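You operate a simulated robot arm through the tools that you are given. There is no shell and no other tool.

You are at the controls of a simulated two-armed robot. One attempt, no reset.

TASK
Hold the blue tote on the low shelf of the right rack steady with one hand, lift the test point out of it with the other and set it down on the low shelf of the right rack.

It is judged by the outcome, as a careful person would: the job done as asked, and still so three seconds after it is handed in. It fails if anything else is knocked over, pushed out of place, dropped, spilled or broken.

THE ROBOT
Two 6-joint arms with two-finger grippers on one trunk, on a base that moves. Base frame: it is fixed to the floor where the robot stands at the start and does not move with it; the origin is under the middle of the robot, x ahead of it, y to its left, z up. Lengths are in m, angles in degrees, forces in N, time in s.
The left shoulder is at the start at [0.03, 0.178, 0.913], the right one opposite. With the tool pointing down near the work surface each hand reaches from about 0.54 to 0.8 m from the robot's upright axis, wherever it stands, measured 20 degrees to its own side. Places, roughly: low shelf of the right rack [0.6, 0.1, 0.7]. Payload 2.54 kg a hand.
The tool frame of a hand sits at the grasp point between the pads (the TCP): z along the fingers, y along the line on which they close. The tips reach 0.03 m beyond it. The gripper opens to 0.116 m; its body begins 0.095 m behind the TCP.
Orientation is that of the tool frame in the base frame, as a unit quaternion [x, y, z, w]. With the fingers straight down and closing along the base's y, the tool's x points along the base's -x, its y along +y and its z along -z.

THE INTERFACE
- The arms move only by the tool jog_arm. It takes "left_deltas", "right_deltas" or both (then of equal length, played together; a hand with none holds still); each is one flat list of numbers, 7 for each row, row after row: the shift along the tool's x, y, z in units of 40 mm (1.0 is 40 mm), then the turn, a rotation vector about the tool's x, y, z in units of 8 degrees (1.0 is 8 degrees), then the opening, from 0 (shut) to 1 (fully open). In form: [dx, dy, dz, wx, wy, wz, claw, dx, dy, dz, wx, wy, wz, claw, ...]. A call has 1 to 20 rows; each row shifts and turns the commanded pose from where the row before left it, along the tool's axes as they then stand. A call with a number of a shift or a turn outside -1 to 1 is refused whole. Rows are played at 5 a second. More than 0.05 m and 8.6 degrees between two rows, or a gripper value outside its range, and nothing of the call is played. A pose out of reach is approached as far as the arm can. The call stops where the force on the tool passes 40 N (or 10 N more than at its start, if that is more) or the arm is blocked; 0.2 s more then pass. The fingers move at their own pace (about 0.153 m/s each) and stop on an object; they squeeze with about 33 N. The grip force told is the motor's: it shows also when the fingers shut on nothing. Time passes only in rows, and 0.2 s behind the last, so rows that do not move let the fingers close. The reply holds the time, the measured pose of the TCP, the force on the tool along the base axes, the opening and the grip force, in the units named above and with some noise, with the torque about the TCP (base axes, N m) and any sound that the robot's microphone picked up.
- Cameras (640 x 400 px; columns grow to the right, rows downward): "scene" is now at [0.0392, 0.0165, 1.6259]; the picture's right is [0.22, -0.98, 0.00], its down [-0.81, -0.18, -0.56] and it looks along [0.55, 0.12, -0.83] (base axes); focal length 281 px, centre (320, 200). "left" rides on the left gripper at [0.069, 0.015, -0.122] in its tool frame; the picture's right is [-0.21, 0.98, 0.00], its down [-0.83, -0.18, -0.53] and it looks along [-0.52, -0.11, 0.85] (tool axes); focal length 251 px, centre (320, 200). "right" rides on the right gripper at [0.069, -0.015, -0.122] in its tool frame; the picture's right is [0.21, 0.98, 0.00], its down [-0.83, 0.18, -0.53] and it looks along [-0.52, 0.11, 0.85] (tool axes); focal length 251 px, centre (320, 200). There is no depth. A picture from a camera that has moved, and an enlarged one, comes with that camera's place and axes in the base frame and with its lens.
- capture(camera): a new picture of that camera. It takes no simulated time.
- move_column(by): moves the trunk up (or, below 0, down) by that many m; the arms and the scene camera ride with it, the base frame stays. It gives what a move gives, with no picture.
- steer(legs): drives the robot by 1 to 6 legs, each [ahead, left, turn to the left] in m, m and degrees, along the robot's own axes; the way and the turn of a leg run together, so that a leg with both is an arc; at most 1.5 m and 180 degrees a leg. The arms and the cameras ride along, it lands a little off, and it stops where it bumps. It gives what a move gives.
- pan_tilt(pan, tilt): turns the head with the scene camera to pan (to the left, within 143 degrees either way) and tilt (down, from -29 to 69), counted from straight ahead of the robot. It gives what a move gives.
- zoom(camera, box): a new picture of the part [left, top, right, bottom] of that camera's present view, enlarged. It takes no simulated time.
- finish_job(): hands the job in; it is judged then, once.

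Nothing tells you exact positions but the pictures and the camera data. Unless the task says otherwise, let go and move clear before handing in.

The tools are called after "Emit:" as a command line: name --argument value ..., lists and objects as JSON in quotes. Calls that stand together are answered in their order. jog_arm: Moves the arms, as the interface text tells. Its arguments: {"type":"object","properties":{"left_deltas":{"type":"array"},"right_deltas":{"type":"array"}},"required":[]} The other tools are called the same way: move_column (by) moves the trunk up or down; steer (legs) drives the base; pan_tilt (pan, tilt) turns the head that bears the scene camera; capture (camera) takes a picture; zoom (camera, box) takes an enlarged picture of a part of a camera's view; finish_job () hands the job in.

At the start:

```text
clock: 0.0
left_ee_pos: [0.361, 0.2315, 1.0333]
left_tool_rot: [0.0, 1.0, 0.001, 0.0]
left_wrist_force: [0.2, -0.4, -0.4]
left_wrist_torque: [0.0, -0.01, -0.01]
left_gripper_width: 0.1159
left_grasp_force: 0.0
right_ee_pos: [0.3583, -0.0595, 0.9972]
right_tool_rot: [0.0, 1.0, 0.0, 0.0]
right_wrist_force: [0.6, 0.8, 0.1]
right_wrist_torque: [-0.03, 0.01, 0.0]
right_gripper_width: 0.1159
right_grasp_force: 0.0
trunk travel left (down, up): [-0.125, 0.415]
robot x, y, heading: [-0.0009, -0.0014, 0.1]
head pan, tilt (commanded): [12.8, 55.9]
```

scene: 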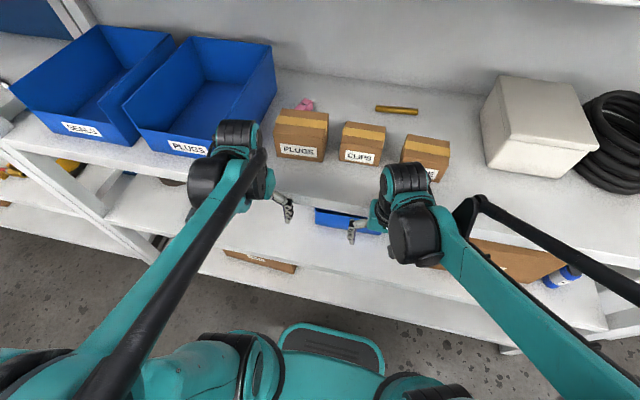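
right: 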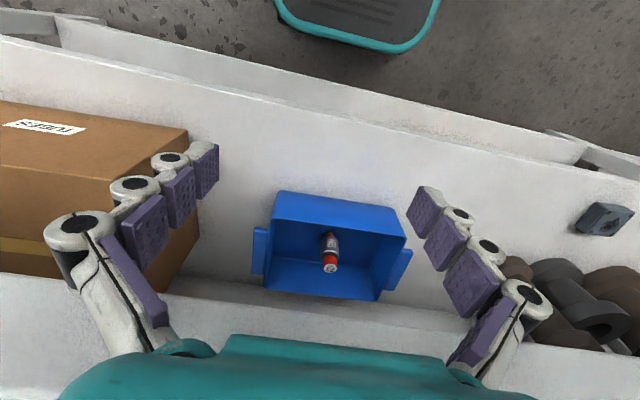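
left: 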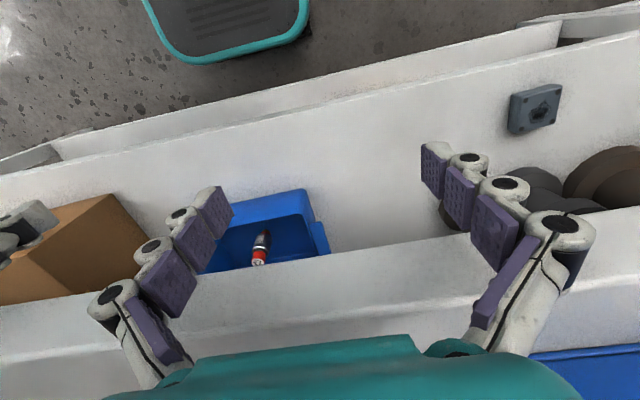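

I see a small blue tote holding a red/grey test point on the low shelf, partly under the upper shelf's front edge. It looks to be near [0.66, 0.03, 0.71], so I'll zoom in before moving anything.

Emit:
zoom --camera "right" --box '[200, 150, 460, 320]'

Emit:
zoom --camera "left" --box '[120, 150, 440, 350]'

Emit:
zoom --camera "scene" --box '[220, 130, 480, 300]'

```text
2.35 times, centred on (330, 235) of right
camera zoom: at [0.2906, -0.0729, 1.1193], right [-0.21, 0.98, 0.0], down [0.83, 0.18, 0.53], along [0.52, 0.11, -0.85], focal length 592 px, centre (296, 118)
```

zoom: 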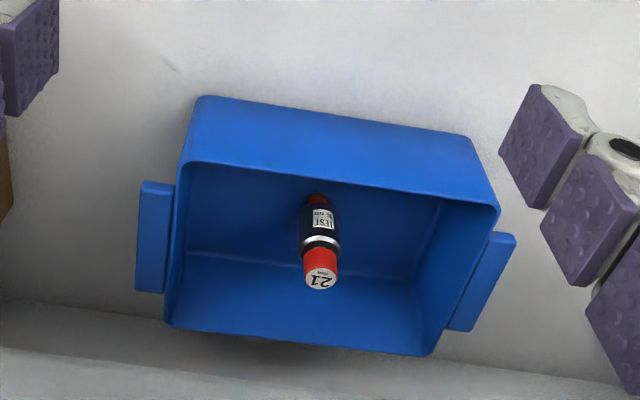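

```text
2.00 times, centred on (280, 250) of left
camera zoom: at [0.2929, 0.2477, 1.1568], right [0.21, 0.98, 0.0], down [0.82, -0.18, 0.54], along [0.52, -0.11, -0.84], focal length 503 px, centre (400, 100)
```

zoom: 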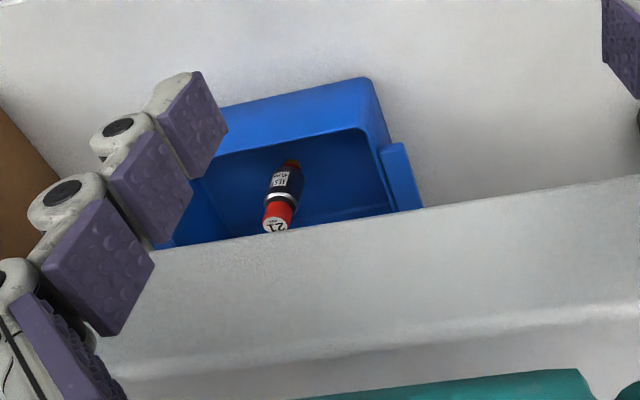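

```text
2.35 times, centred on (350, 215) of scene
camera zoom: at [0.0392, 0.0165, 1.6259], right [0.22, -0.98, 0.0], down [-0.81, -0.18, -0.56], along [0.55, 0.12, -0.83], focal length 662 px, centre (249, 165)
```

zoom: 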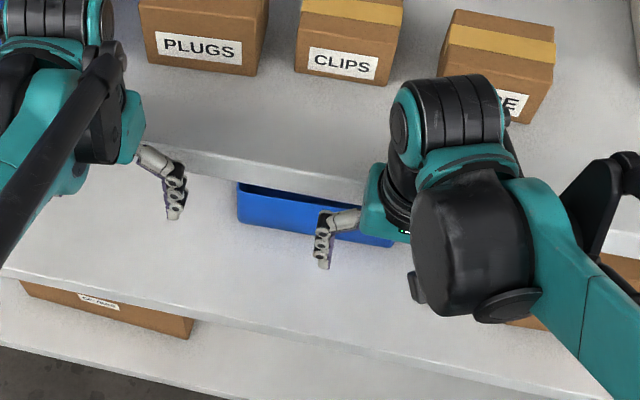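

The test point stands upright in the tote with its top near [0.666, 0.028, 0.763], and the upper shelf overhangs it. I'll back the robot off a bit to get clear views under the upper shelf and measure it.

Emit:
steer --legs '[[-0.3, 0, 0]]'

Emit:
pan_tilt --pan 5 --tilt 45

Emit:
capture --camera "scene"

Emit:
capture --camera "right"

Emit:
capture --camera "left"

```text
clock: 2.0
left_ee_pos: [0.0617, 0.2331, 1.0343]
left_tool_rot: [0.001, 1.0, 0.0, 0.0]
left_wrist_force: [0.0, 0.3, -0.3]
left_wrist_torque: [-0.02, -0.05, -0.02]
left_gripper_width: 0.116
left_grasp_force: 0.1
right_ee_pos: [0.0577, -0.0586, 0.9992]
right_tool_rot: [0.001, 1.0, 0.0, 0.001]
right_wrist_force: [-0.6, 1.1, -0.9]
right_wrist_torque: [0.0, -0.03, -0.02]
right_gripper_width: 0.1159
right_grasp_force: 0.1
trunk travel left (down, up): [-0.125, 0.415]
robot x, y, heading: [-0.2995, -0.0001, -0.3]
head pan, tilt (commanded): [12.8, 55.9]
```

```text
clock: 2.8
left_ee_pos: [0.0623, 0.2318, 1.0342]
left_tool_rot: [0.002, 1.0, 0.0, 0.001]
left_wrist_force: [0.1, 0.1, 0.3]
left_wrist_torque: [0.0, 0.01, 0.0]
left_gripper_width: 0.1161
left_grasp_force: 0.0
right_ee_pos: [0.059, -0.0604, 0.9989]
right_tool_rot: [0.002, 1.0, 0.0, 0.0]
right_wrist_force: [0.7, -0.1, 0.0]
right_wrist_torque: [0.04, -0.02, -0.01]
right_gripper_width: 0.1159
right_grasp_force: 0.0
trunk travel left (down, up): [-0.125, 0.415]
robot x, y, heading: [-0.2983, -0.0003, -0.2]
head pan, tilt (commanded): [5.0, 45.0]
```

```text
taken
camera scene: at [-0.2489, 0.0082, 1.6404], right [0.08, -1.0, 0.0], down [-0.71, -0.06, -0.71], along [0.7, 0.06, -0.71], focal length 281 px, centre (320, 200)
```

scene: 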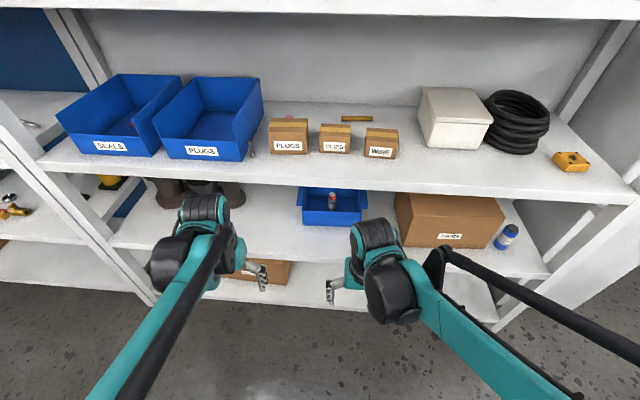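

```text
taken
camera right: at [-0.0094, -0.0732, 1.1193], right [-0.21, 0.98, 0.0], down [0.83, 0.18, 0.53], along [0.52, 0.11, -0.85], focal length 251 px, centre (320, 200)
```

right: 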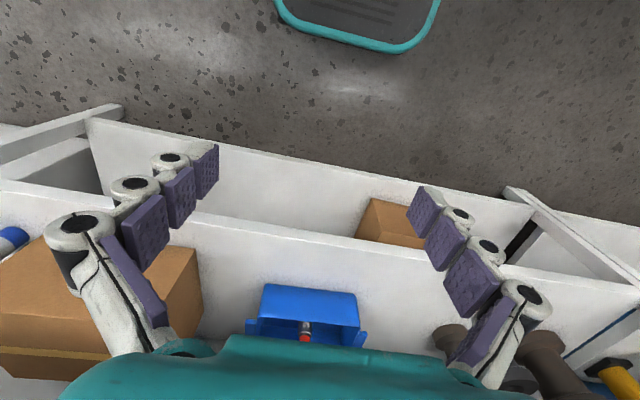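

```text
taken
camera left: at [-0.0062, 0.2474, 1.1567], right [0.22, 0.98, 0.0], down [0.82, -0.18, 0.54], along [0.52, -0.12, -0.84], focal length 251 px, centre (320, 200)
```

left: 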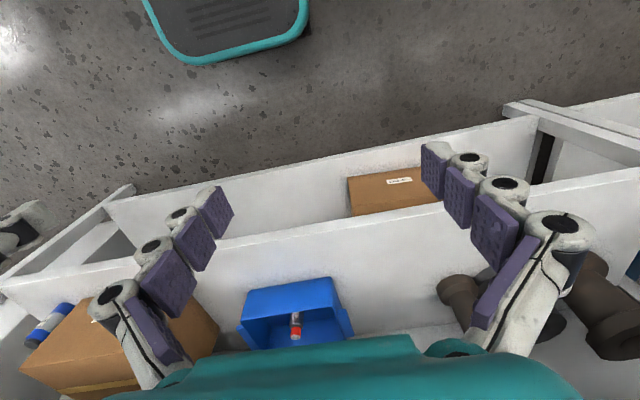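

From here the rack's layout is clear: the tote sits on the low shelf between a cardboard box on the right and brown pipe fittings on the left. I'll zoom in to measure it.

Emit:
zoom --camera "scene" --box '[230, 150, 450, 290]'

Emit:
zoom --camera "scene" --box '[100, 150, 320, 290]'

Emit:
zoom --camera "right" --box '[200, 180, 460, 360]'

Emit:
zoom --camera "left" --box '[200, 160, 560, 360]'

```text
2.86 times, centred on (340, 220) of scene
camera zoom: at [-0.2489, 0.0082, 1.6404], right [0.08, -1.0, 0.0], down [-0.71, -0.06, -0.71], along [0.7, 0.06, -0.71], focal length 803 px, centre (263, 143)
```

zoom: 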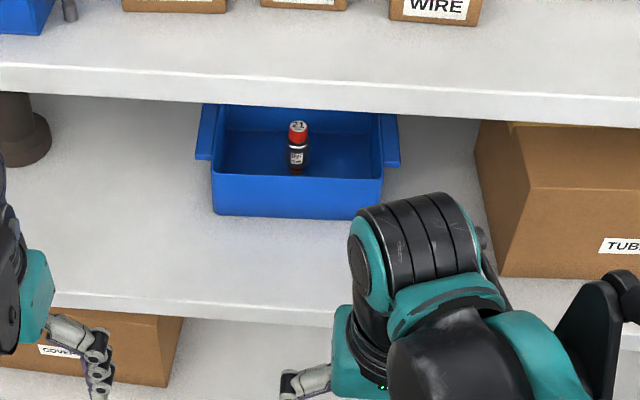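

```text
2.86 times, centred on (210, 220) of scene
camera zoom: at [-0.2489, 0.0082, 1.6404], right [0.08, -1.0, 0.0], down [-0.71, -0.06, -0.71], along [0.7, 0.06, -0.71], focal length 803 px, centre (634, 143)
```

zoom: 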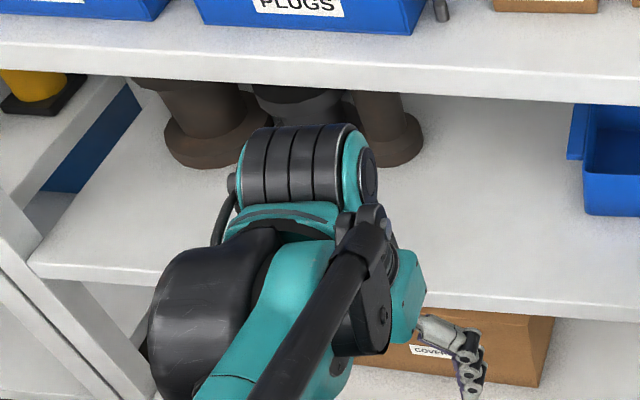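

```text
2.22 times, centred on (330, 270) of right
camera zoom: at [-0.0094, -0.0732, 1.1193], right [-0.21, 0.98, 0.0], down [0.83, 0.18, 0.53], along [0.52, 0.11, -0.85], focal length 559 px, centre (298, 44)
```

zoom: 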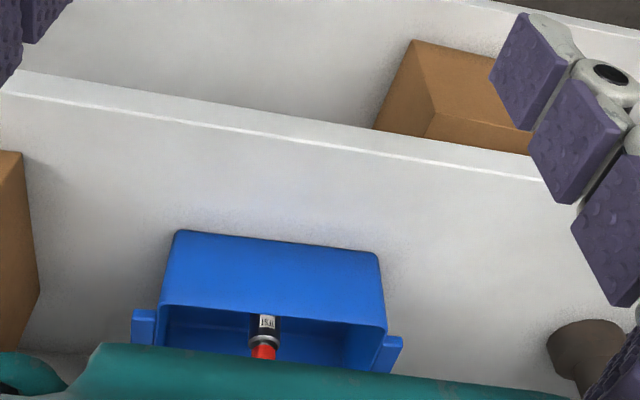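

```text
1.78 times, centred on (380, 260) of left
camera zoom: at [-0.0062, 0.2474, 1.1567], right [0.22, 0.98, 0.0], down [0.82, -0.18, 0.54], along [0.52, -0.12, -0.84], focal length 447 px, centre (213, 93)
```

zoom: 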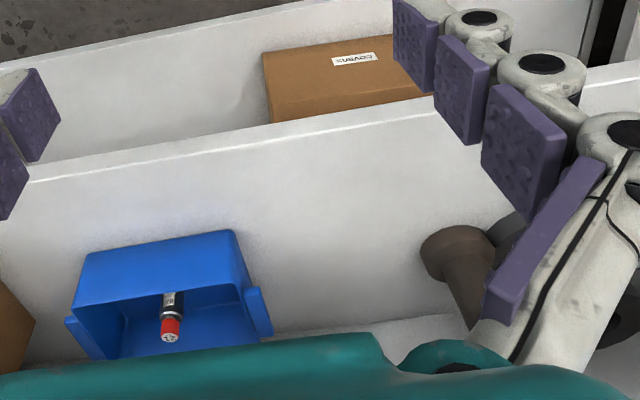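

The upper shelf's front lip comes out at x≈0.414, z 1.027–1.071, and the low shelf's top at z≈0.655. The tote spans about x 0.56–0.75 and y −0.10–0.155, with its rim at z≈0.75. I need to see how the arms are built before reaching under the shelf.

Emit:
pan_tilt --pan 50 --tilt 60

Emit:
capture --camera "scene"

Emit:
zoom --camera "left" --box '[210, 240, 380, 350]'

```text
clock: 3.9
left_ee_pos: [0.0629, 0.2321, 1.0349]
left_tool_rot: [0.001, 1.0, 0.0, 0.001]
left_wrist_force: [-0.7, 0.3, -0.6]
left_wrist_torque: [0.01, -0.02, -0.02]
left_gripper_width: 0.116
left_grasp_force: 0.1
right_ee_pos: [0.0586, -0.06, 0.9982]
right_tool_rot: [0.001, 1.0, 0.0, -0.001]
right_wrist_force: [0.6, 0.4, -0.3]
right_wrist_torque: [0.01, 0.01, 0.02]
right_gripper_width: 0.116
right_grasp_force: 0.0
trunk travel left (down, up): [-0.125, 0.415]
robot x, y, heading: [-0.2966, 0.0038, -0.6]
head pan, tilt (commanded): [50.0, 60.0]
```

```text
taken
camera scene: at [-0.2869, 0.0522, 1.621], right [0.76, -0.65, 0.0], down [-0.56, -0.66, -0.5], along [0.32, 0.38, -0.87], focal length 281 px, centre (320, 200)
```

scene: 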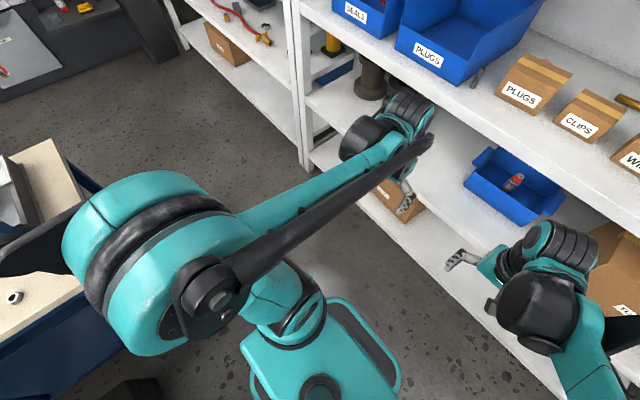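

```text
3.64 times, centred on (295, 295) of left
camera zoom: at [-0.0063, 0.2473, 1.1567], right [0.22, 0.98, 0.0], down [0.82, -0.18, 0.54], along [0.52, -0.12, -0.84], focal length 914 px, centre (411, -146)
```

zoom: 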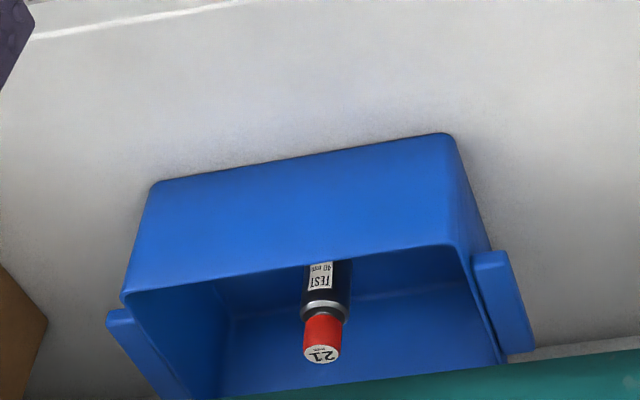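

The arms have raised elbows and long forearms, so I can reach under the lip with the fingers tilted about 45° forward. I'll lower the trunk, bring the hands forward in front of the rack, then tilt them.

Emit:
move_column --by -0.11

Emit:
pan_tilt --pan 0 --tilt 45

Emit:
jog_arm --left_deltas '[-1, 0, 0, 0, 0, 0, 1, -1, 0, 0, 0, 0, 0, 1, -1, 0, 0, 0, 0, 0, 1, -1, 0, 0, 0, 0, 0, 1, -1, 0, 0, 0, 0, 0, 1]' --right_deltas '[-1, 0, 0, 0, 0, 0, 1, -1, 0, 0, 0, 0, 0, 1, -1, 0, 0, 0, 0, 0, 1, -1, 0, 0, 0, 0, 0, 1, -1, 0, 0, 0, 0, 0, 1]'

Emit:
capture --camera "scene"

```text
clock: 5.3
left_ee_pos: [0.0632, 0.2312, 0.9237]
left_tool_rot: [0.001, 1.0, 0.001, 0.0]
left_wrist_force: [0.2, 0.2, -0.1]
left_wrist_torque: [-0.03, 0.0, 0.0]
left_gripper_width: 0.116
left_grasp_force: 0.0
right_ee_pos: [0.0575, -0.0586, 0.8888]
right_tool_rot: [0.002, 1.0, 0.001, 0.0]
right_wrist_force: [0.4, 0.0, -0.3]
right_wrist_torque: [0.03, -0.02, -0.01]
right_gripper_width: 0.1157
right_grasp_force: 0.1
trunk travel left (down, up): [-0.015, 0.525]
robot x, y, heading: [-0.3, 0.0008, 0.0]
head pan, tilt (commanded): [50.0, 60.0]
```

```text
clock: 6.5
left_ee_pos: [0.0621, 0.2311, 0.9257]
left_tool_rot: [0.002, 1.0, 0.0, 0.001]
left_wrist_force: [-0.2, 1.2, 0.8]
left_wrist_torque: [0.0, 0.0, 0.0]
left_gripper_width: 0.1158
left_grasp_force: 0.1
right_ee_pos: [0.0593, -0.0586, 0.8886]
right_tool_rot: [0.002, 1.0, -0.001, 0.0]
right_wrist_force: [0.5, 0.2, -0.4]
right_wrist_torque: [-0.04, 0.0, 0.02]
right_gripper_width: 0.1158
right_grasp_force: 0.1
trunk travel left (down, up): [-0.015, 0.525]
robot x, y, heading: [-0.3, 0.0018, -0.3]
head pan, tilt (commanded): [0.0, 45.0]
```

```text
clock: 7.7
left_ee_pos: [0.2653, 0.2329, 0.9236]
left_tool_rot: [0.001, 1.0, 0.0, 0.001]
left_wrist_force: [-0.3, 0.4, 1.1]
left_wrist_torque: [0.05, 0.04, -0.03]
left_gripper_width: 0.1156
left_grasp_force: 0.0
right_ee_pos: [0.2589, -0.0599, 0.8865]
right_tool_rot: [0.001, 1.0, 0.0, -0.001]
right_wrist_force: [-0.2, 0.0, -0.7]
right_wrist_torque: [-0.03, 0.05, 0.02]
right_gripper_width: 0.116
right_grasp_force: 0.0
trunk travel left (down, up): [-0.015, 0.525]
robot x, y, heading: [-0.3004, 0.0011, -0.1]
head pan, tilt (commanded): [0.0, 45.0]
```

```text
taken
camera scene: at [-0.2462, 0.0012, 1.5303], right [0.0, -1.0, 0.0], down [-0.71, 0.0, -0.71], along [0.71, 0.0, -0.71], focal length 281 px, centre (320, 200)
```

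scene: 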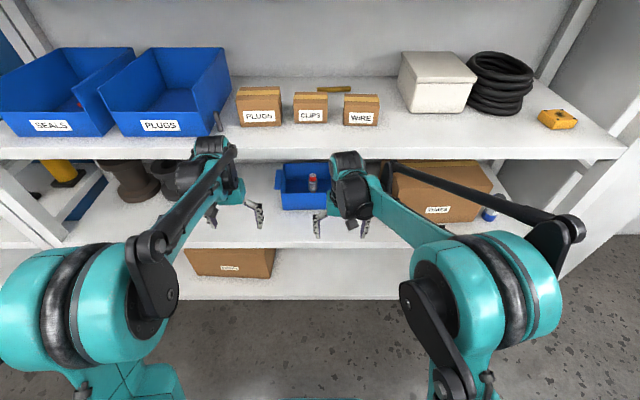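

Both hands are in front of the rack with room to spare. Next I'll tilt both to point 45° forward and down while easing forward and down.

Emit:
jog_arm --left_deltas '[-0.52, 0, 0.392, 0, -1, 0, 1, -0.46, 0, 0.46, 0, -1, 0, 1, -0.392, 0, 0.52, 0, -1, 0, 1, -0.316, 0, 0.57, 0, -1, 0, 1, -0.233, 0, 0.608, 0, -1, 0, 1, -0.146, 0, 0.634, 0, -0.625, 0, 1]' --right_deltas '[-0.545, 0, 0.2375, 0, -1, 0, 1, -0.507, 0, 0.311, 0, -1, 0, 1, -0.458, 0, 0.379, 0, -1, 0, 1, -0.401, 0, 0.439, 0, -1, 0, 1, -0.336, 0, 0.49, 0, -1, 0, 1, -0.265, 0, 0.532, 0, -0.625, 0, 1]'

Emit:
capture --camera "scene"

Emit:
capture --camera "right"

Emit:
capture --camera "left"

```text
clock: 9.1
left_ee_pos: [0.3868, 0.2334, 0.8295]
left_tool_rot: [0.002, 0.923, -0.001, 0.385]
left_wrist_force: [0.0, -0.1, 0.0]
left_wrist_torque: [0.02, 0.02, -0.03]
left_gripper_width: 0.1156
left_grasp_force: 0.0
right_ee_pos: [0.3909, -0.06, 0.8309]
right_tool_rot: [0.002, 0.924, -0.001, 0.383]
right_wrist_force: [0.1, -0.2, 0.3]
right_wrist_torque: [-0.03, 0.0, 0.0]
right_gripper_width: 0.1159
right_grasp_force: 0.2
trunk travel left (down, up): [-0.015, 0.525]
robot x, y, heading: [-0.2987, -0.0024, -0.4]
head pan, tilt (commanded): [0.0, 45.0]
```

```text
taken
camera scene: at [-0.247, 0.0012, 1.5304], right [0.0, -1.0, 0.0], down [-0.71, 0.0, -0.71], along [0.71, 0.0, -0.71], focal length 281 px, centre (320, 200)
```

scene: 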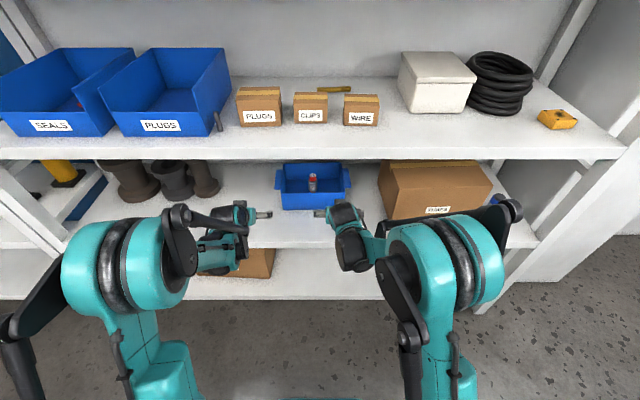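

```text
taken
camera right: at [0.2561, -0.074, 0.8665], right [-0.15, 0.98, -0.15], down [0.21, 0.18, 0.96], along [0.97, 0.11, -0.23], focal length 251 px, centre (320, 200)
```

right: 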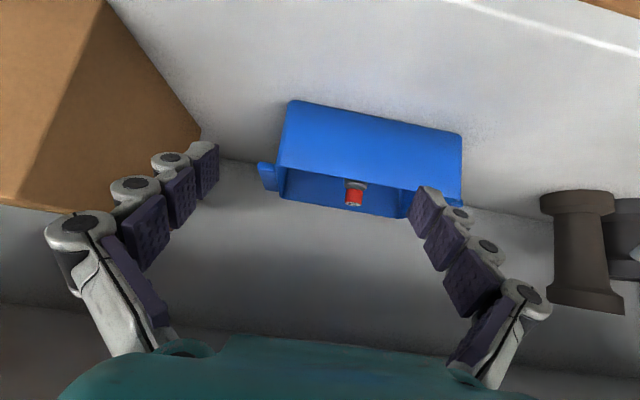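

```text
taken
camera left: at [0.2526, 0.2474, 0.8669], right [0.15, 0.98, 0.15], down [0.2, -0.18, 0.96], along [0.97, -0.12, -0.23], focal length 251 px, centre (320, 200)
```

left: 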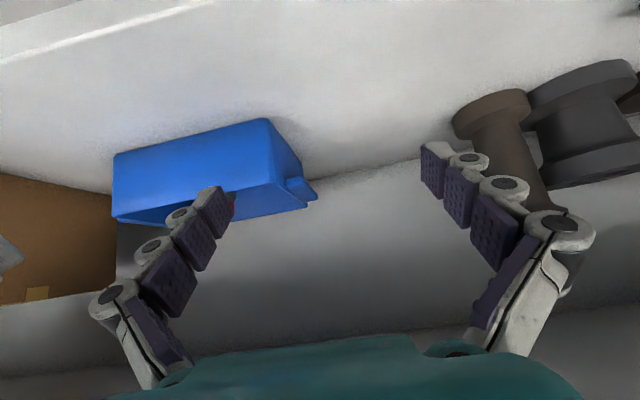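

Both hands are tilted and I can see under the shelf. I'll zoom in on the lug, the tote wall and the test point from these viewpoints.

Emit:
zoom --camera "left" --box '[90, 100, 350, 260]'

Emit:
zoom --camera "right" --box '[240, 80, 500, 240]'

Emit:
zoom --camera "scene" --box '[180, 130, 440, 290]'

```text
2.46 times, centred on (220, 180) of left
camera zoom: at [0.2526, 0.2474, 0.8669], right [0.15, 0.98, 0.15], down [0.2, -0.18, 0.96], along [0.97, -0.12, -0.23], focal length 619 px, centre (566, 249)
```

zoom: 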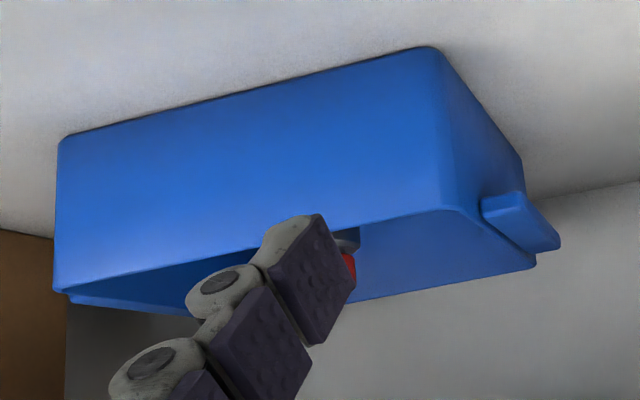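

```text
2.46 times, centred on (370, 160) of right
camera zoom: at [0.2561, -0.074, 0.8665], right [-0.15, 0.98, -0.15], down [0.21, 0.18, 0.96], along [0.97, 0.11, -0.23], focal length 619 px, centre (197, 298)
```

zoom: 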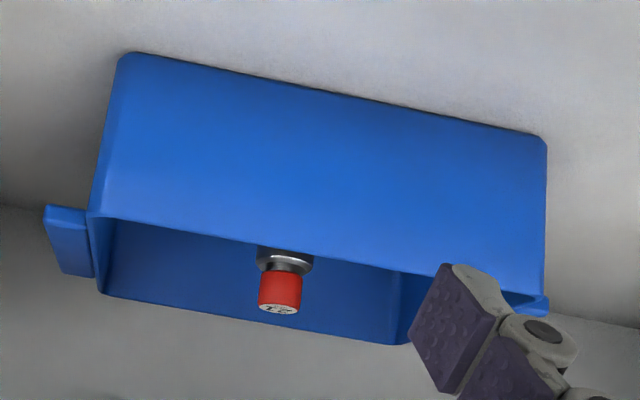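

```text
2.46 times, centred on (310, 210) of scene
camera zoom: at [-0.247, 0.0012, 1.5304], right [0.0, -1.0, 0.0], down [-0.71, 0.0, -0.71], along [0.71, 0.0, -0.71], focal length 692 px, centre (345, 175)
```

zoom: 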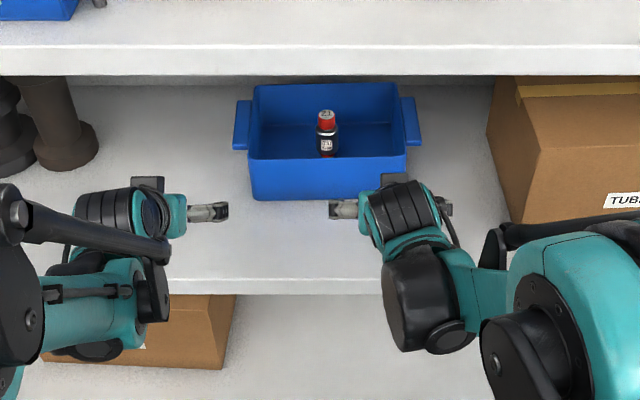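

I now place the left lug at about x 0.60–0.72, y 0.157–0.187, z≈0.735, and the test point at about (0.667, 0.031). The left hand will pinch the left wall and lug while the right hand lifts. I'll turn the hands slightly apart, narrow the grippers and drive in 0.09 m.

Emit:
jog_arm --left_deltas '[0, 0, 0, 0.442, 0, 0.442, 0.65, 0, 0, 0, 0.442, 0, 0.442, 0.65]' --right_deltas '[0, 0, 0, -0.663, 0, -0.663, 0.6, 0, 0, 0, -0.663, 0, -0.663, 0.6]'

Emit:
steer --legs '[[0.09, 0, 0]]'

Emit:
capture --camera "scene"

Emit:
capture --camera "left"

Emit:
capture --camera "right"

```text
clock: 9.7
left_ee_pos: [0.3869, 0.2307, 0.8301]
left_tool_rot: [0.083, 0.92, -0.034, 0.382]
left_wrist_force: [-0.7, -0.4, 0.5]
left_wrist_torque: [-0.02, -0.02, -0.02]
left_gripper_width: 0.0754
left_grasp_force: 0.2
right_ee_pos: [0.3888, -0.0597, 0.8305]
right_tool_rot: [-0.121, 0.916, 0.05, 0.379]
right_wrist_force: [0.4, 0.0, -0.1]
right_wrist_torque: [0.0, 0.0, 0.0]
right_gripper_width: 0.0697
right_grasp_force: 0.0
trunk travel left (down, up): [-0.015, 0.525]
robot x, y, heading: [-0.3, 0.0003, -0.2]
head pan, tilt (commanded): [0.0, 45.0]
```

```text
clock: 10.8
left_ee_pos: [0.4786, 0.2302, 0.8301]
left_tool_rot: [0.082, 0.92, -0.034, 0.381]
left_wrist_force: [0.5, 0.2, 0.2]
left_wrist_torque: [0.01, 0.03, 0.0]
left_gripper_width: 0.0752
left_grasp_force: 0.1
right_ee_pos: [0.4808, -0.0603, 0.8288]
right_tool_rot: [-0.119, 0.917, 0.049, 0.378]
right_wrist_force: [0.3, 0.3, -0.7]
right_wrist_torque: [0.01, 0.0, 0.03]
right_gripper_width: 0.0697
right_grasp_force: 0.1
trunk travel left (down, up): [-0.015, 0.525]
robot x, y, heading: [-0.2108, 0.0041, -0.2]
head pan, tilt (commanded): [0.0, 45.0]
```

```text
taken
camera scene: at [-0.1557, 0.0008, 1.5304], right [0.0, -1.0, 0.0], down [-0.71, 0.0, -0.71], along [0.71, 0.0, -0.71], focal length 281 px, centre (320, 200)
```

scene: 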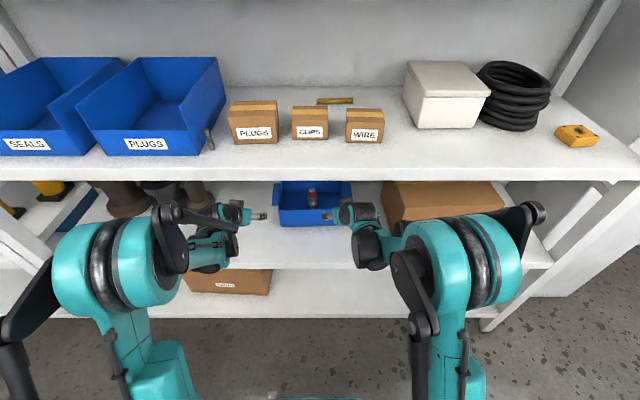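

```text
taken
camera left: at [0.3486, 0.2703, 0.8673], right [0.32, 0.93, 0.15], down [0.17, -0.22, 0.96], along [0.93, -0.28, -0.23], focal length 251 px, centre (320, 200)
```

left: 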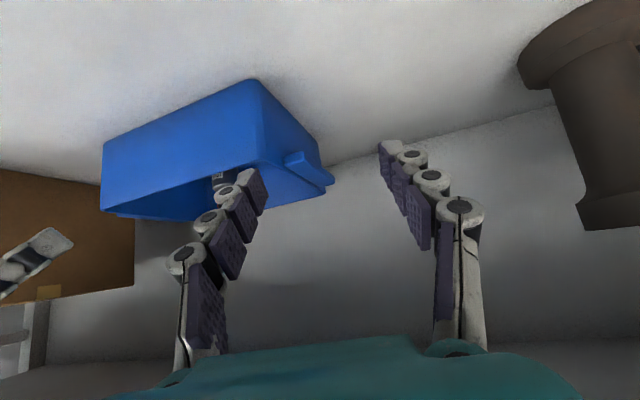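

```text
taken
camera right: at [0.3555, -0.1088, 0.8663], right [-0.4, 0.91, -0.15], down [0.15, 0.23, 0.96], along [0.9, 0.36, -0.23], focal length 251 px, centre (320, 200)
```

right: 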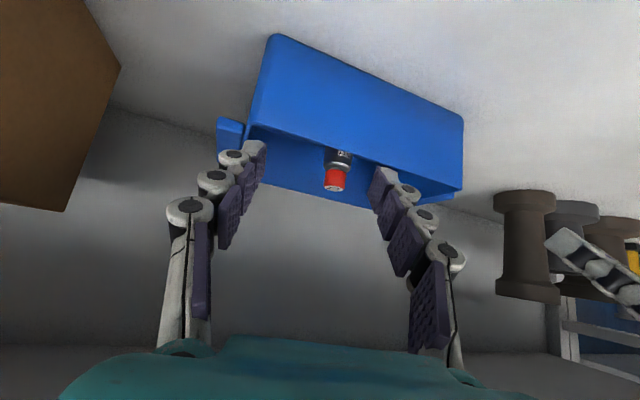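

Emit:
zoom --camera "left" --box '[180, 70, 400, 210]'

Emit:
zoom --camera "right" --box '[210, 30, 470, 210]'

Emit:
zoom --camera "scene" --box '[180, 160, 420, 300]'

```text
2.86 times, centred on (290, 140) of left
camera zoom: at [0.3486, 0.2703, 0.8673], right [0.32, 0.93, 0.15], down [0.17, -0.22, 0.96], along [0.93, -0.28, -0.23], focal length 718 px, centre (406, 371)
```

zoom: 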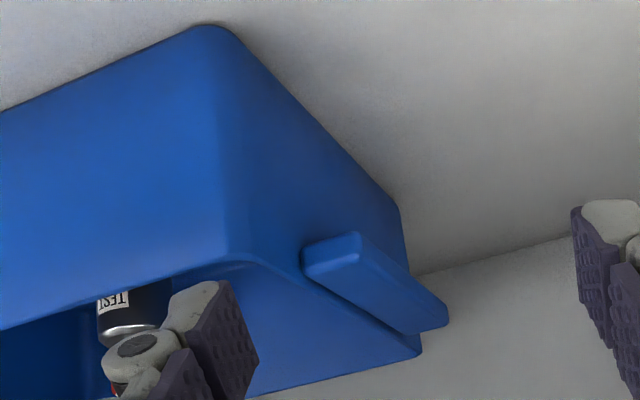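

```text
2.22 times, centred on (340, 120) of right
camera zoom: at [0.3555, -0.1088, 0.8663], right [-0.4, 0.91, -0.15], down [0.15, 0.23, 0.96], along [0.9, 0.36, -0.23], focal length 559 px, centre (276, 378)
```

zoom: 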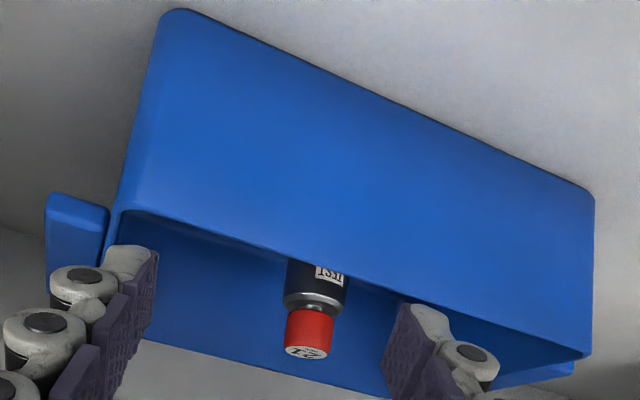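

```text
2.67 times, centred on (300, 230) of scene
camera zoom: at [-0.1557, 0.0008, 1.5304], right [0.0, -1.0, 0.0], down [-0.71, 0.0, -0.71], along [0.71, 0.0, -0.71], focal length 750 px, centre (373, 120)
```

zoom: 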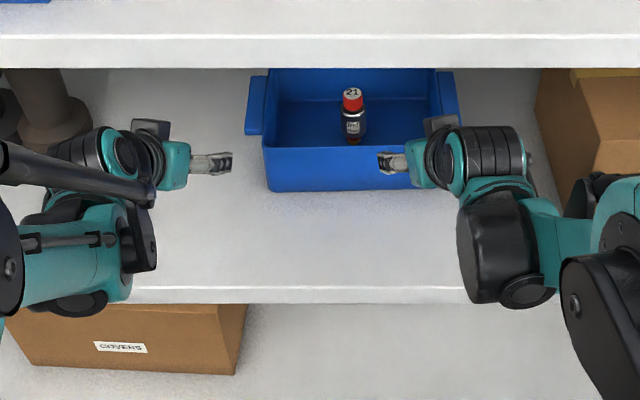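

The lug's front outer corner triangulates to about (0.598, 0.185, 0.747), and the cap top to about (0.662, 0.032, 0.767). I'll square the left hand to the tote and bring it above the wall and lug.

Emit:
jog_arm --left_deltas '[0, -0.76, 0, -0.442, 0, -0.442, 0.65, 0, -0.76, 0, -0.442, 0, -0.442, 0.65, -0.647, 0, 0.647, 0, 0, 0, 0.65, -0.647, 0, 0.647, 0, 0, 0, 0.65, -0.647, 0, 0.647, 0, 0, 0, 0.65, -0.647, 0, 0.647, 0, 0, 0, 0.65]'

Emit:
capture --camera "scene"

Emit:
capture --camera "left"

Emit:
zoom --camera "scene" --box '[200, 160, 400, 290]'

Emit:
capture --camera "right"

```text
clock: 12.2
left_ee_pos: [0.6147, 0.1691, 0.8298]
left_tool_rot: [0.002, 0.923, -0.001, 0.384]
left_wrist_force: [1.2, -0.8, 0.9]
left_wrist_torque: [0.04, -0.01, -0.04]
left_gripper_width: 0.0753
left_grasp_force: 0.0
right_ee_pos: [0.4807, -0.061, 0.8309]
right_tool_rot: [-0.119, 0.916, 0.049, 0.379]
right_wrist_force: [0.0, -0.3, 0.8]
right_wrist_torque: [-0.01, -0.01, -0.02]
right_gripper_width: 0.0696
right_grasp_force: 0.1
trunk travel left (down, up): [-0.015, 0.525]
robot x, y, heading: [-0.2101, 0.0002, -0.0]
head pan, tilt (commanded): [0.0, 45.0]
```

```text
taken
camera scene: at [-0.1567, 0.0008, 1.5304], right [0.0, -1.0, 0.0], down [-0.71, 0.0, -0.71], along [0.71, 0.0, -0.71], focal length 281 px, centre (320, 200)
```

scene: 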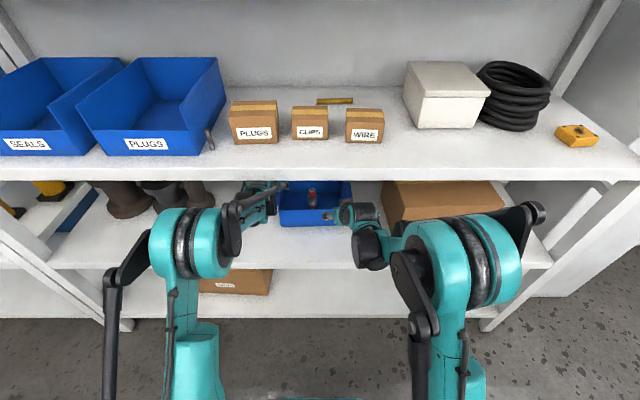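

```text
taken
camera left: at [0.4807, 0.185, 0.8679], right [0.15, 0.98, 0.15], down [0.21, -0.18, 0.96], along [0.97, -0.12, -0.23], focal length 251 px, centre (320, 200)
```

left: 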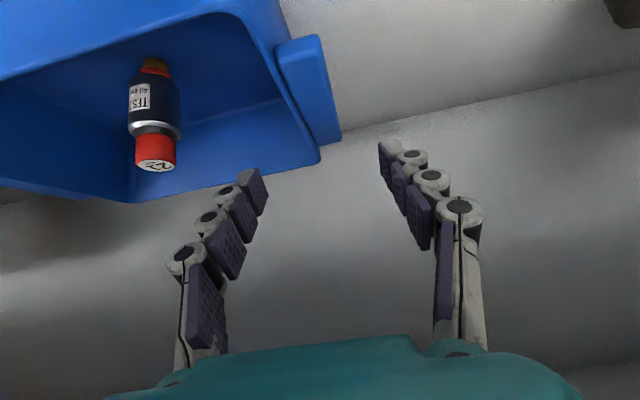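

```text
3.08 times, centred on (300, 225) of scene
camera zoom: at [-0.1567, 0.0008, 1.5304], right [0.0, -1.0, 0.0], down [-0.71, 0.0, -0.71], along [0.71, 0.0, -0.71], focal length 865 px, centre (382, 123)
```

zoom: 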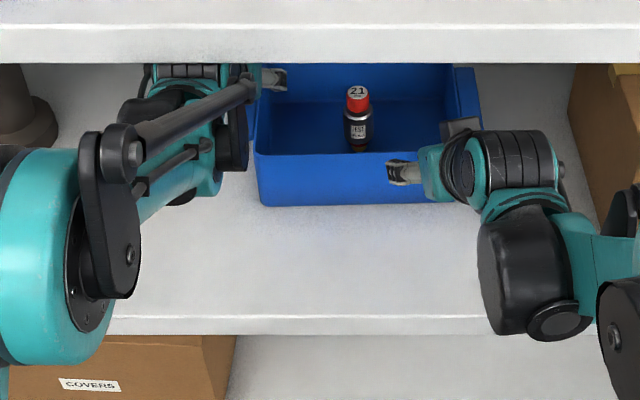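

```text
taken
camera right: at [0.355, -0.1088, 0.8667], right [-0.4, 0.91, -0.15], down [0.15, 0.23, 0.96], along [0.9, 0.36, -0.23], focal length 251 px, centre (320, 200)
```

right: 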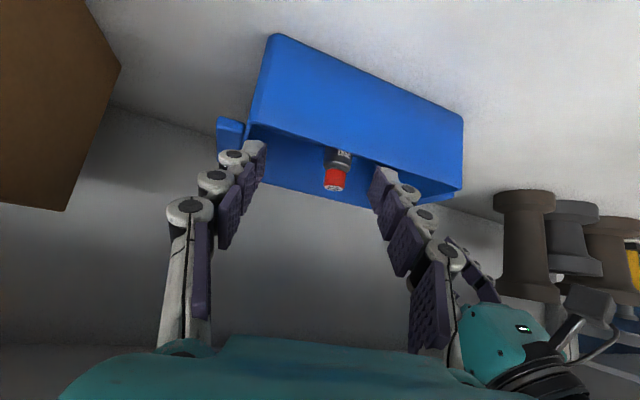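

Emit:
zoom --camera "left" --box '[60, 0, 360, 200]'

Emit:
zoom --camera "left" --box '[100, 30, 220, 190]'

```text
2.00 times, centred on (210, 100) of left
camera zoom: at [0.4807, 0.185, 0.8679], right [0.15, 0.98, 0.15], down [0.21, -0.18, 0.96], along [0.97, -0.12, -0.23], focal length 503 px, centre (540, 400)
```

zoom: 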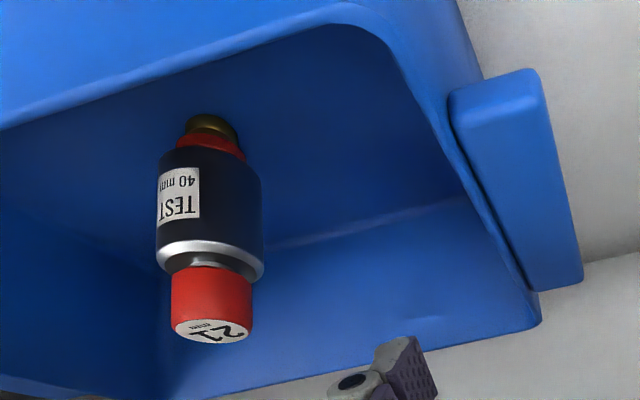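

```text
2.50 times, centred on (160, 110) of left
camera zoom: at [0.4807, 0.185, 0.8679], right [0.15, 0.98, 0.15], down [0.21, -0.18, 0.96], along [0.97, -0.12, -0.23], focal length 629 px, centre (720, 425)
```

zoom: 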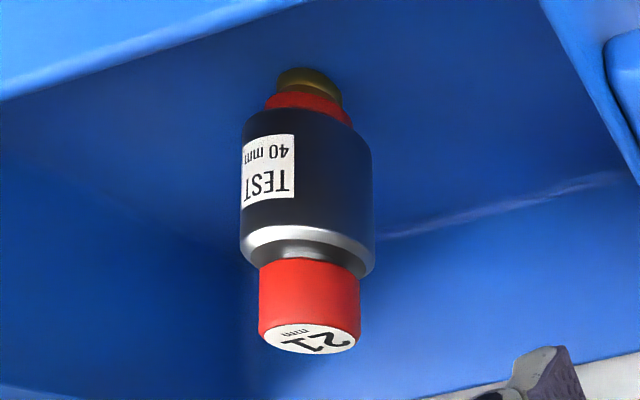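

The left hand is centred over the wall and lug: inner wall at y≈0.153, lug outer edge at 0.185, hand at 0.169. I'll lower it so one finger is inside the tote and one outside the lug.

Emit:
jog_arm --left_deltas '[0.273, 0, 0.873, 0, 0, 0, 0.65, 0.573, 0, 0.573, 0, 0, 0, 0.65, 0.573, 0, 0.573, 0, 0, 0, 0.65, 0, 0, 0, 0, 0, 0, 0.65]'

Emit:
capture --camera "left"

Emit:
zoom --camera "scene" --box '[200, 160, 400, 290]'

Emit:
zoom --camera "right" --box '[300, 30, 640, 400]'

```text
clock: 13.2
left_ee_pos: [0.6323, 0.1706, 0.7323]
left_tool_rot: [0.001, 0.923, -0.001, 0.384]
left_wrist_force: [-0.3, -0.2, -0.7]
left_wrist_torque: [0.01, 0.01, 0.05]
left_gripper_width: 0.0752
left_grasp_force: 0.0
right_ee_pos: [0.4801, -0.0609, 0.8315]
right_tool_rot: [-0.119, 0.916, 0.05, 0.379]
right_wrist_force: [-0.1, -0.3, -0.3]
right_wrist_torque: [0.01, 0.01, 0.0]
right_gripper_width: 0.0697
right_grasp_force: 0.1
trunk travel left (down, up): [-0.015, 0.525]
robot x, y, heading: [-0.2059, -0.0005, -0.3]
head pan, tilt (commanded): [0.0, 45.0]
```

```text
taken
camera left: at [0.4983, 0.1861, 0.7701], right [0.15, 0.98, 0.15], down [0.2, -0.18, 0.96], along [0.97, -0.12, -0.23], focal length 251 px, centre (320, 200)
```

left: 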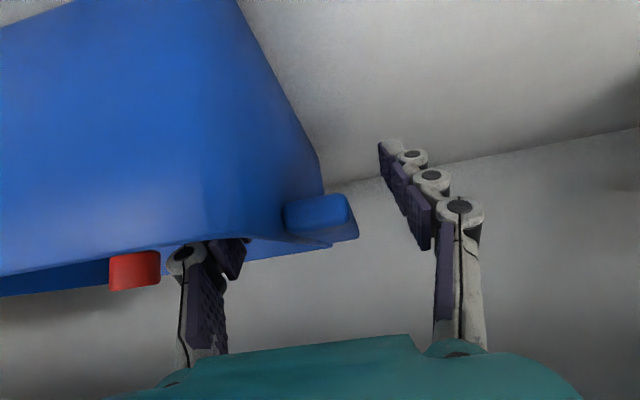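

```text
3.08 times, centred on (300, 225) of scene
camera zoom: at [-0.1575, 0.0008, 1.5305], right [0.0, -1.0, 0.0], down [-0.71, 0.0, -0.71], along [0.71, 0.0, -0.71], focal length 865 px, centre (382, 123)
```

zoom: 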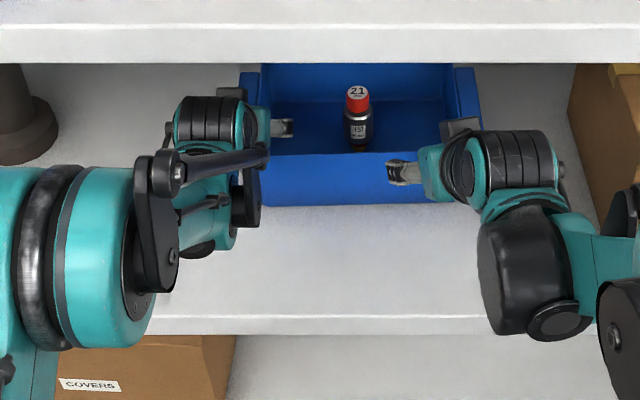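

```text
1.08 times, centred on (470, 215) of right (not enlarged: the box is as wide or as high as the picture)
camera zoom: at [0.3545, -0.1089, 0.8671], right [-0.4, 0.91, -0.15], down [0.15, 0.23, 0.96], along [0.91, 0.36, -0.23], focal length 272 px, centre (158, 184)
```

zoom: 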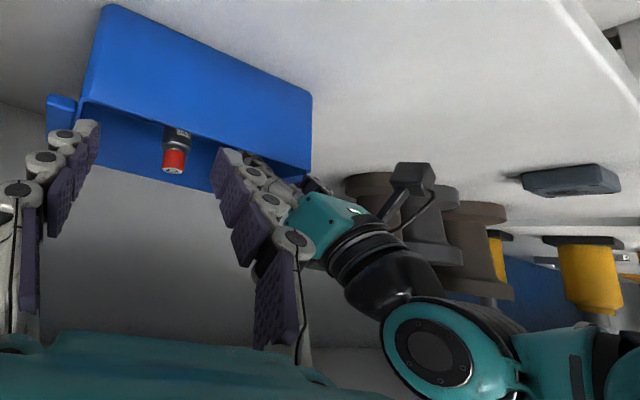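

One finger is inside and one outside, with the lug centred between them. I'll close in two stages and check for any shift.

Emit:
jog_arm --left_deltas '[0, 0, 0, 0, 0, 0, 0.42, 0, 0, 0, 0, 0, 0, 0.42, 0, 0, 0, 0, 0, 0, 0.42]'

Emit:
capture --camera "left"

```text
clock: 14.0
left_ee_pos: [0.6335, 0.1702, 0.7328]
left_tool_rot: [0.002, 0.924, 0.0, 0.383]
left_wrist_force: [-0.2, -0.3, -0.5]
left_wrist_torque: [0.0, 0.01, -0.01]
left_gripper_width: 0.0483
left_grasp_force: 0.0
right_ee_pos: [0.4808, -0.0607, 0.8304]
right_tool_rot: [-0.118, 0.916, 0.049, 0.38]
right_wrist_force: [0.0, 0.1, 0.0]
right_wrist_torque: [0.01, -0.02, 0.0]
right_gripper_width: 0.0693
right_grasp_force: 0.1
trunk travel left (down, up): [-0.015, 0.525]
robot x, y, heading: [-0.2065, 0.0017, -0.3]
head pan, tilt (commanded): [0.0, 45.0]
```

```text
taken
camera left: at [0.4983, 0.1861, 0.7704], right [0.15, 0.98, 0.15], down [0.2, -0.18, 0.96], along [0.97, -0.12, -0.23], focal length 251 px, centre (320, 200)
```

left: 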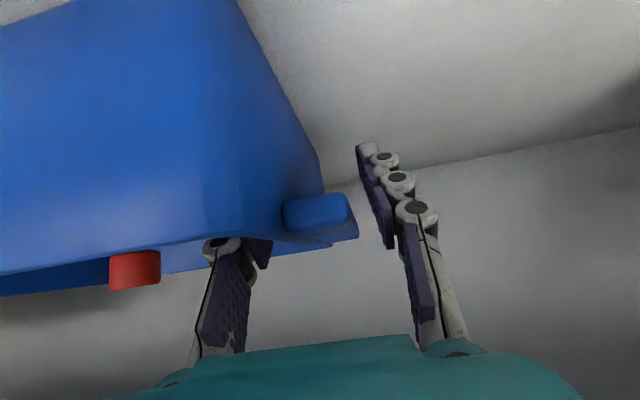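

Emit:
jog_arm --left_deltas '[0, 0, 0, 0, 0, 0, 0.34, 0, 0, 0, 0, 0, 0, 0.34, 0, 0, 0, 0, 0, 0, 0.34]'

Emit:
capture --camera "left"

Emit:
zoom --camera "scene" --box '[240, 170, 380, 260]'

```text
clock: 14.8
left_ee_pos: [0.6331, 0.1705, 0.7322]
left_tool_rot: [0.002, 0.924, 0.0, 0.383]
left_wrist_force: [0.3, 0.0, 0.2]
left_wrist_torque: [-0.01, -0.01, -0.01]
left_gripper_width: 0.0392
left_grasp_force: 0.0
right_ee_pos: [0.4806, -0.0609, 0.8317]
right_tool_rot: [-0.12, 0.916, 0.05, 0.379]
right_wrist_force: [-0.2, 0.4, -0.2]
right_wrist_torque: [0.02, 0.01, 0.04]
right_gripper_width: 0.0695
right_grasp_force: 0.1
trunk travel left (down, up): [-0.015, 0.525]
robot x, y, heading: [-0.2089, 0.0016, -0.1]
head pan, tilt (commanded): [0.0, 45.0]
```

```text
taken
camera left: at [0.4983, 0.1861, 0.7704], right [0.15, 0.98, 0.15], down [0.2, -0.18, 0.96], along [0.97, -0.12, -0.23], focal length 251 px, centre (320, 200)
```

left: 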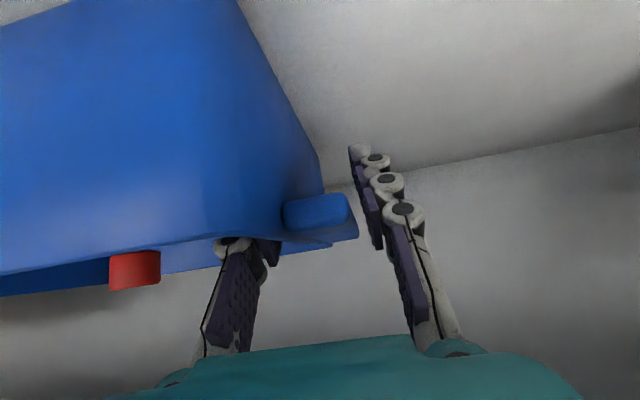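

```text
4.44 times, centred on (310, 215) of scene
camera zoom: at [-0.1575, 0.0008, 1.5305], right [0.0, -1.0, 0.0], down [-0.71, 0.0, -0.71], along [0.71, 0.0, -0.71], focal length 1250 px, centre (364, 133)
```

zoom: 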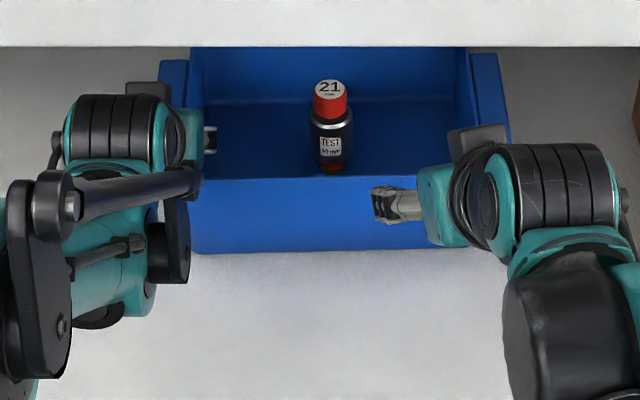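

The gaps look about 5 mm on each side, so the pinch is centred. I'll close fully onto the wall and lug.

Emit:
jog_arm --left_deltas '[0, 0, 0, 0, 0, 0, 0.29, 0, 0, 0, 0, 0, 0, 0.25, 0, 0, 0, 0, 0, 0, 0.2, 0, 0, 0, 0, 0, 0, 0.1, 0, 0, 0, 0, 0, 0, 0]'

Emit:
capture --camera "left"

Emit:
zoom --camera "scene" --box '[240, 170, 380, 260]'

```text
clock: 16.0
left_ee_pos: [0.6333, 0.1705, 0.7325]
left_tool_rot: [0.001, 0.923, -0.001, 0.384]
left_wrist_force: [0.3, -3.2, 0.8]
left_wrist_torque: [-0.7, 0.0, 0.2]
left_gripper_width: 0.0303
left_grasp_force: 32.6
right_ee_pos: [0.4807, -0.0594, 0.83]
right_tool_rot: [-0.119, 0.915, 0.05, 0.381]
right_wrist_force: [-0.2, 0.3, -0.1]
right_wrist_torque: [0.0, -0.02, 0.02]
right_gripper_width: 0.0695
right_grasp_force: 0.0
trunk travel left (down, up): [-0.015, 0.525]
robot x, y, heading: [-0.2078, 0.0009, 0.1]
head pan, tilt (commanded): [0.0, 45.0]
```

```text
taken
camera left: at [0.4984, 0.1857, 0.7705], right [0.15, 0.98, 0.15], down [0.2, -0.18, 0.96], along [0.97, -0.12, -0.23], focal length 251 px, centre (320, 200)
```

left: 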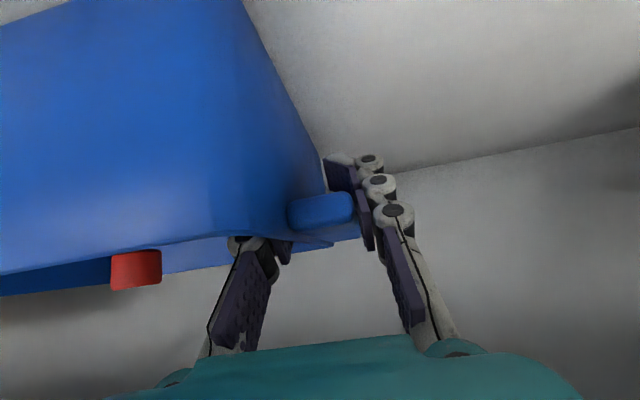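

```text
4.44 times, centred on (310, 215) of scene
camera zoom: at [-0.1575, 0.0006, 1.5305], right [0.0, -1.0, 0.0], down [-0.71, 0.0, -0.71], along [0.71, 0.0, -0.71], focal length 1250 px, centre (364, 133)
```

zoom: 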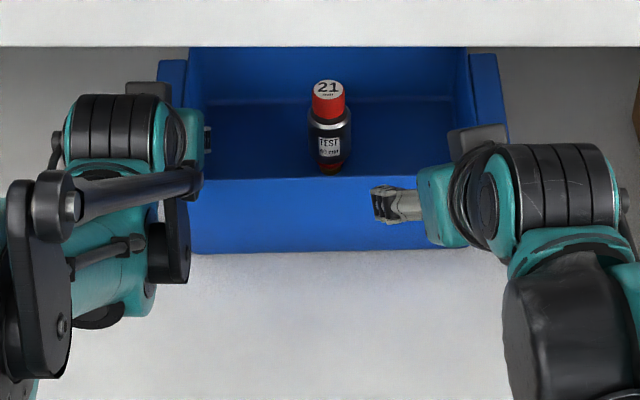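

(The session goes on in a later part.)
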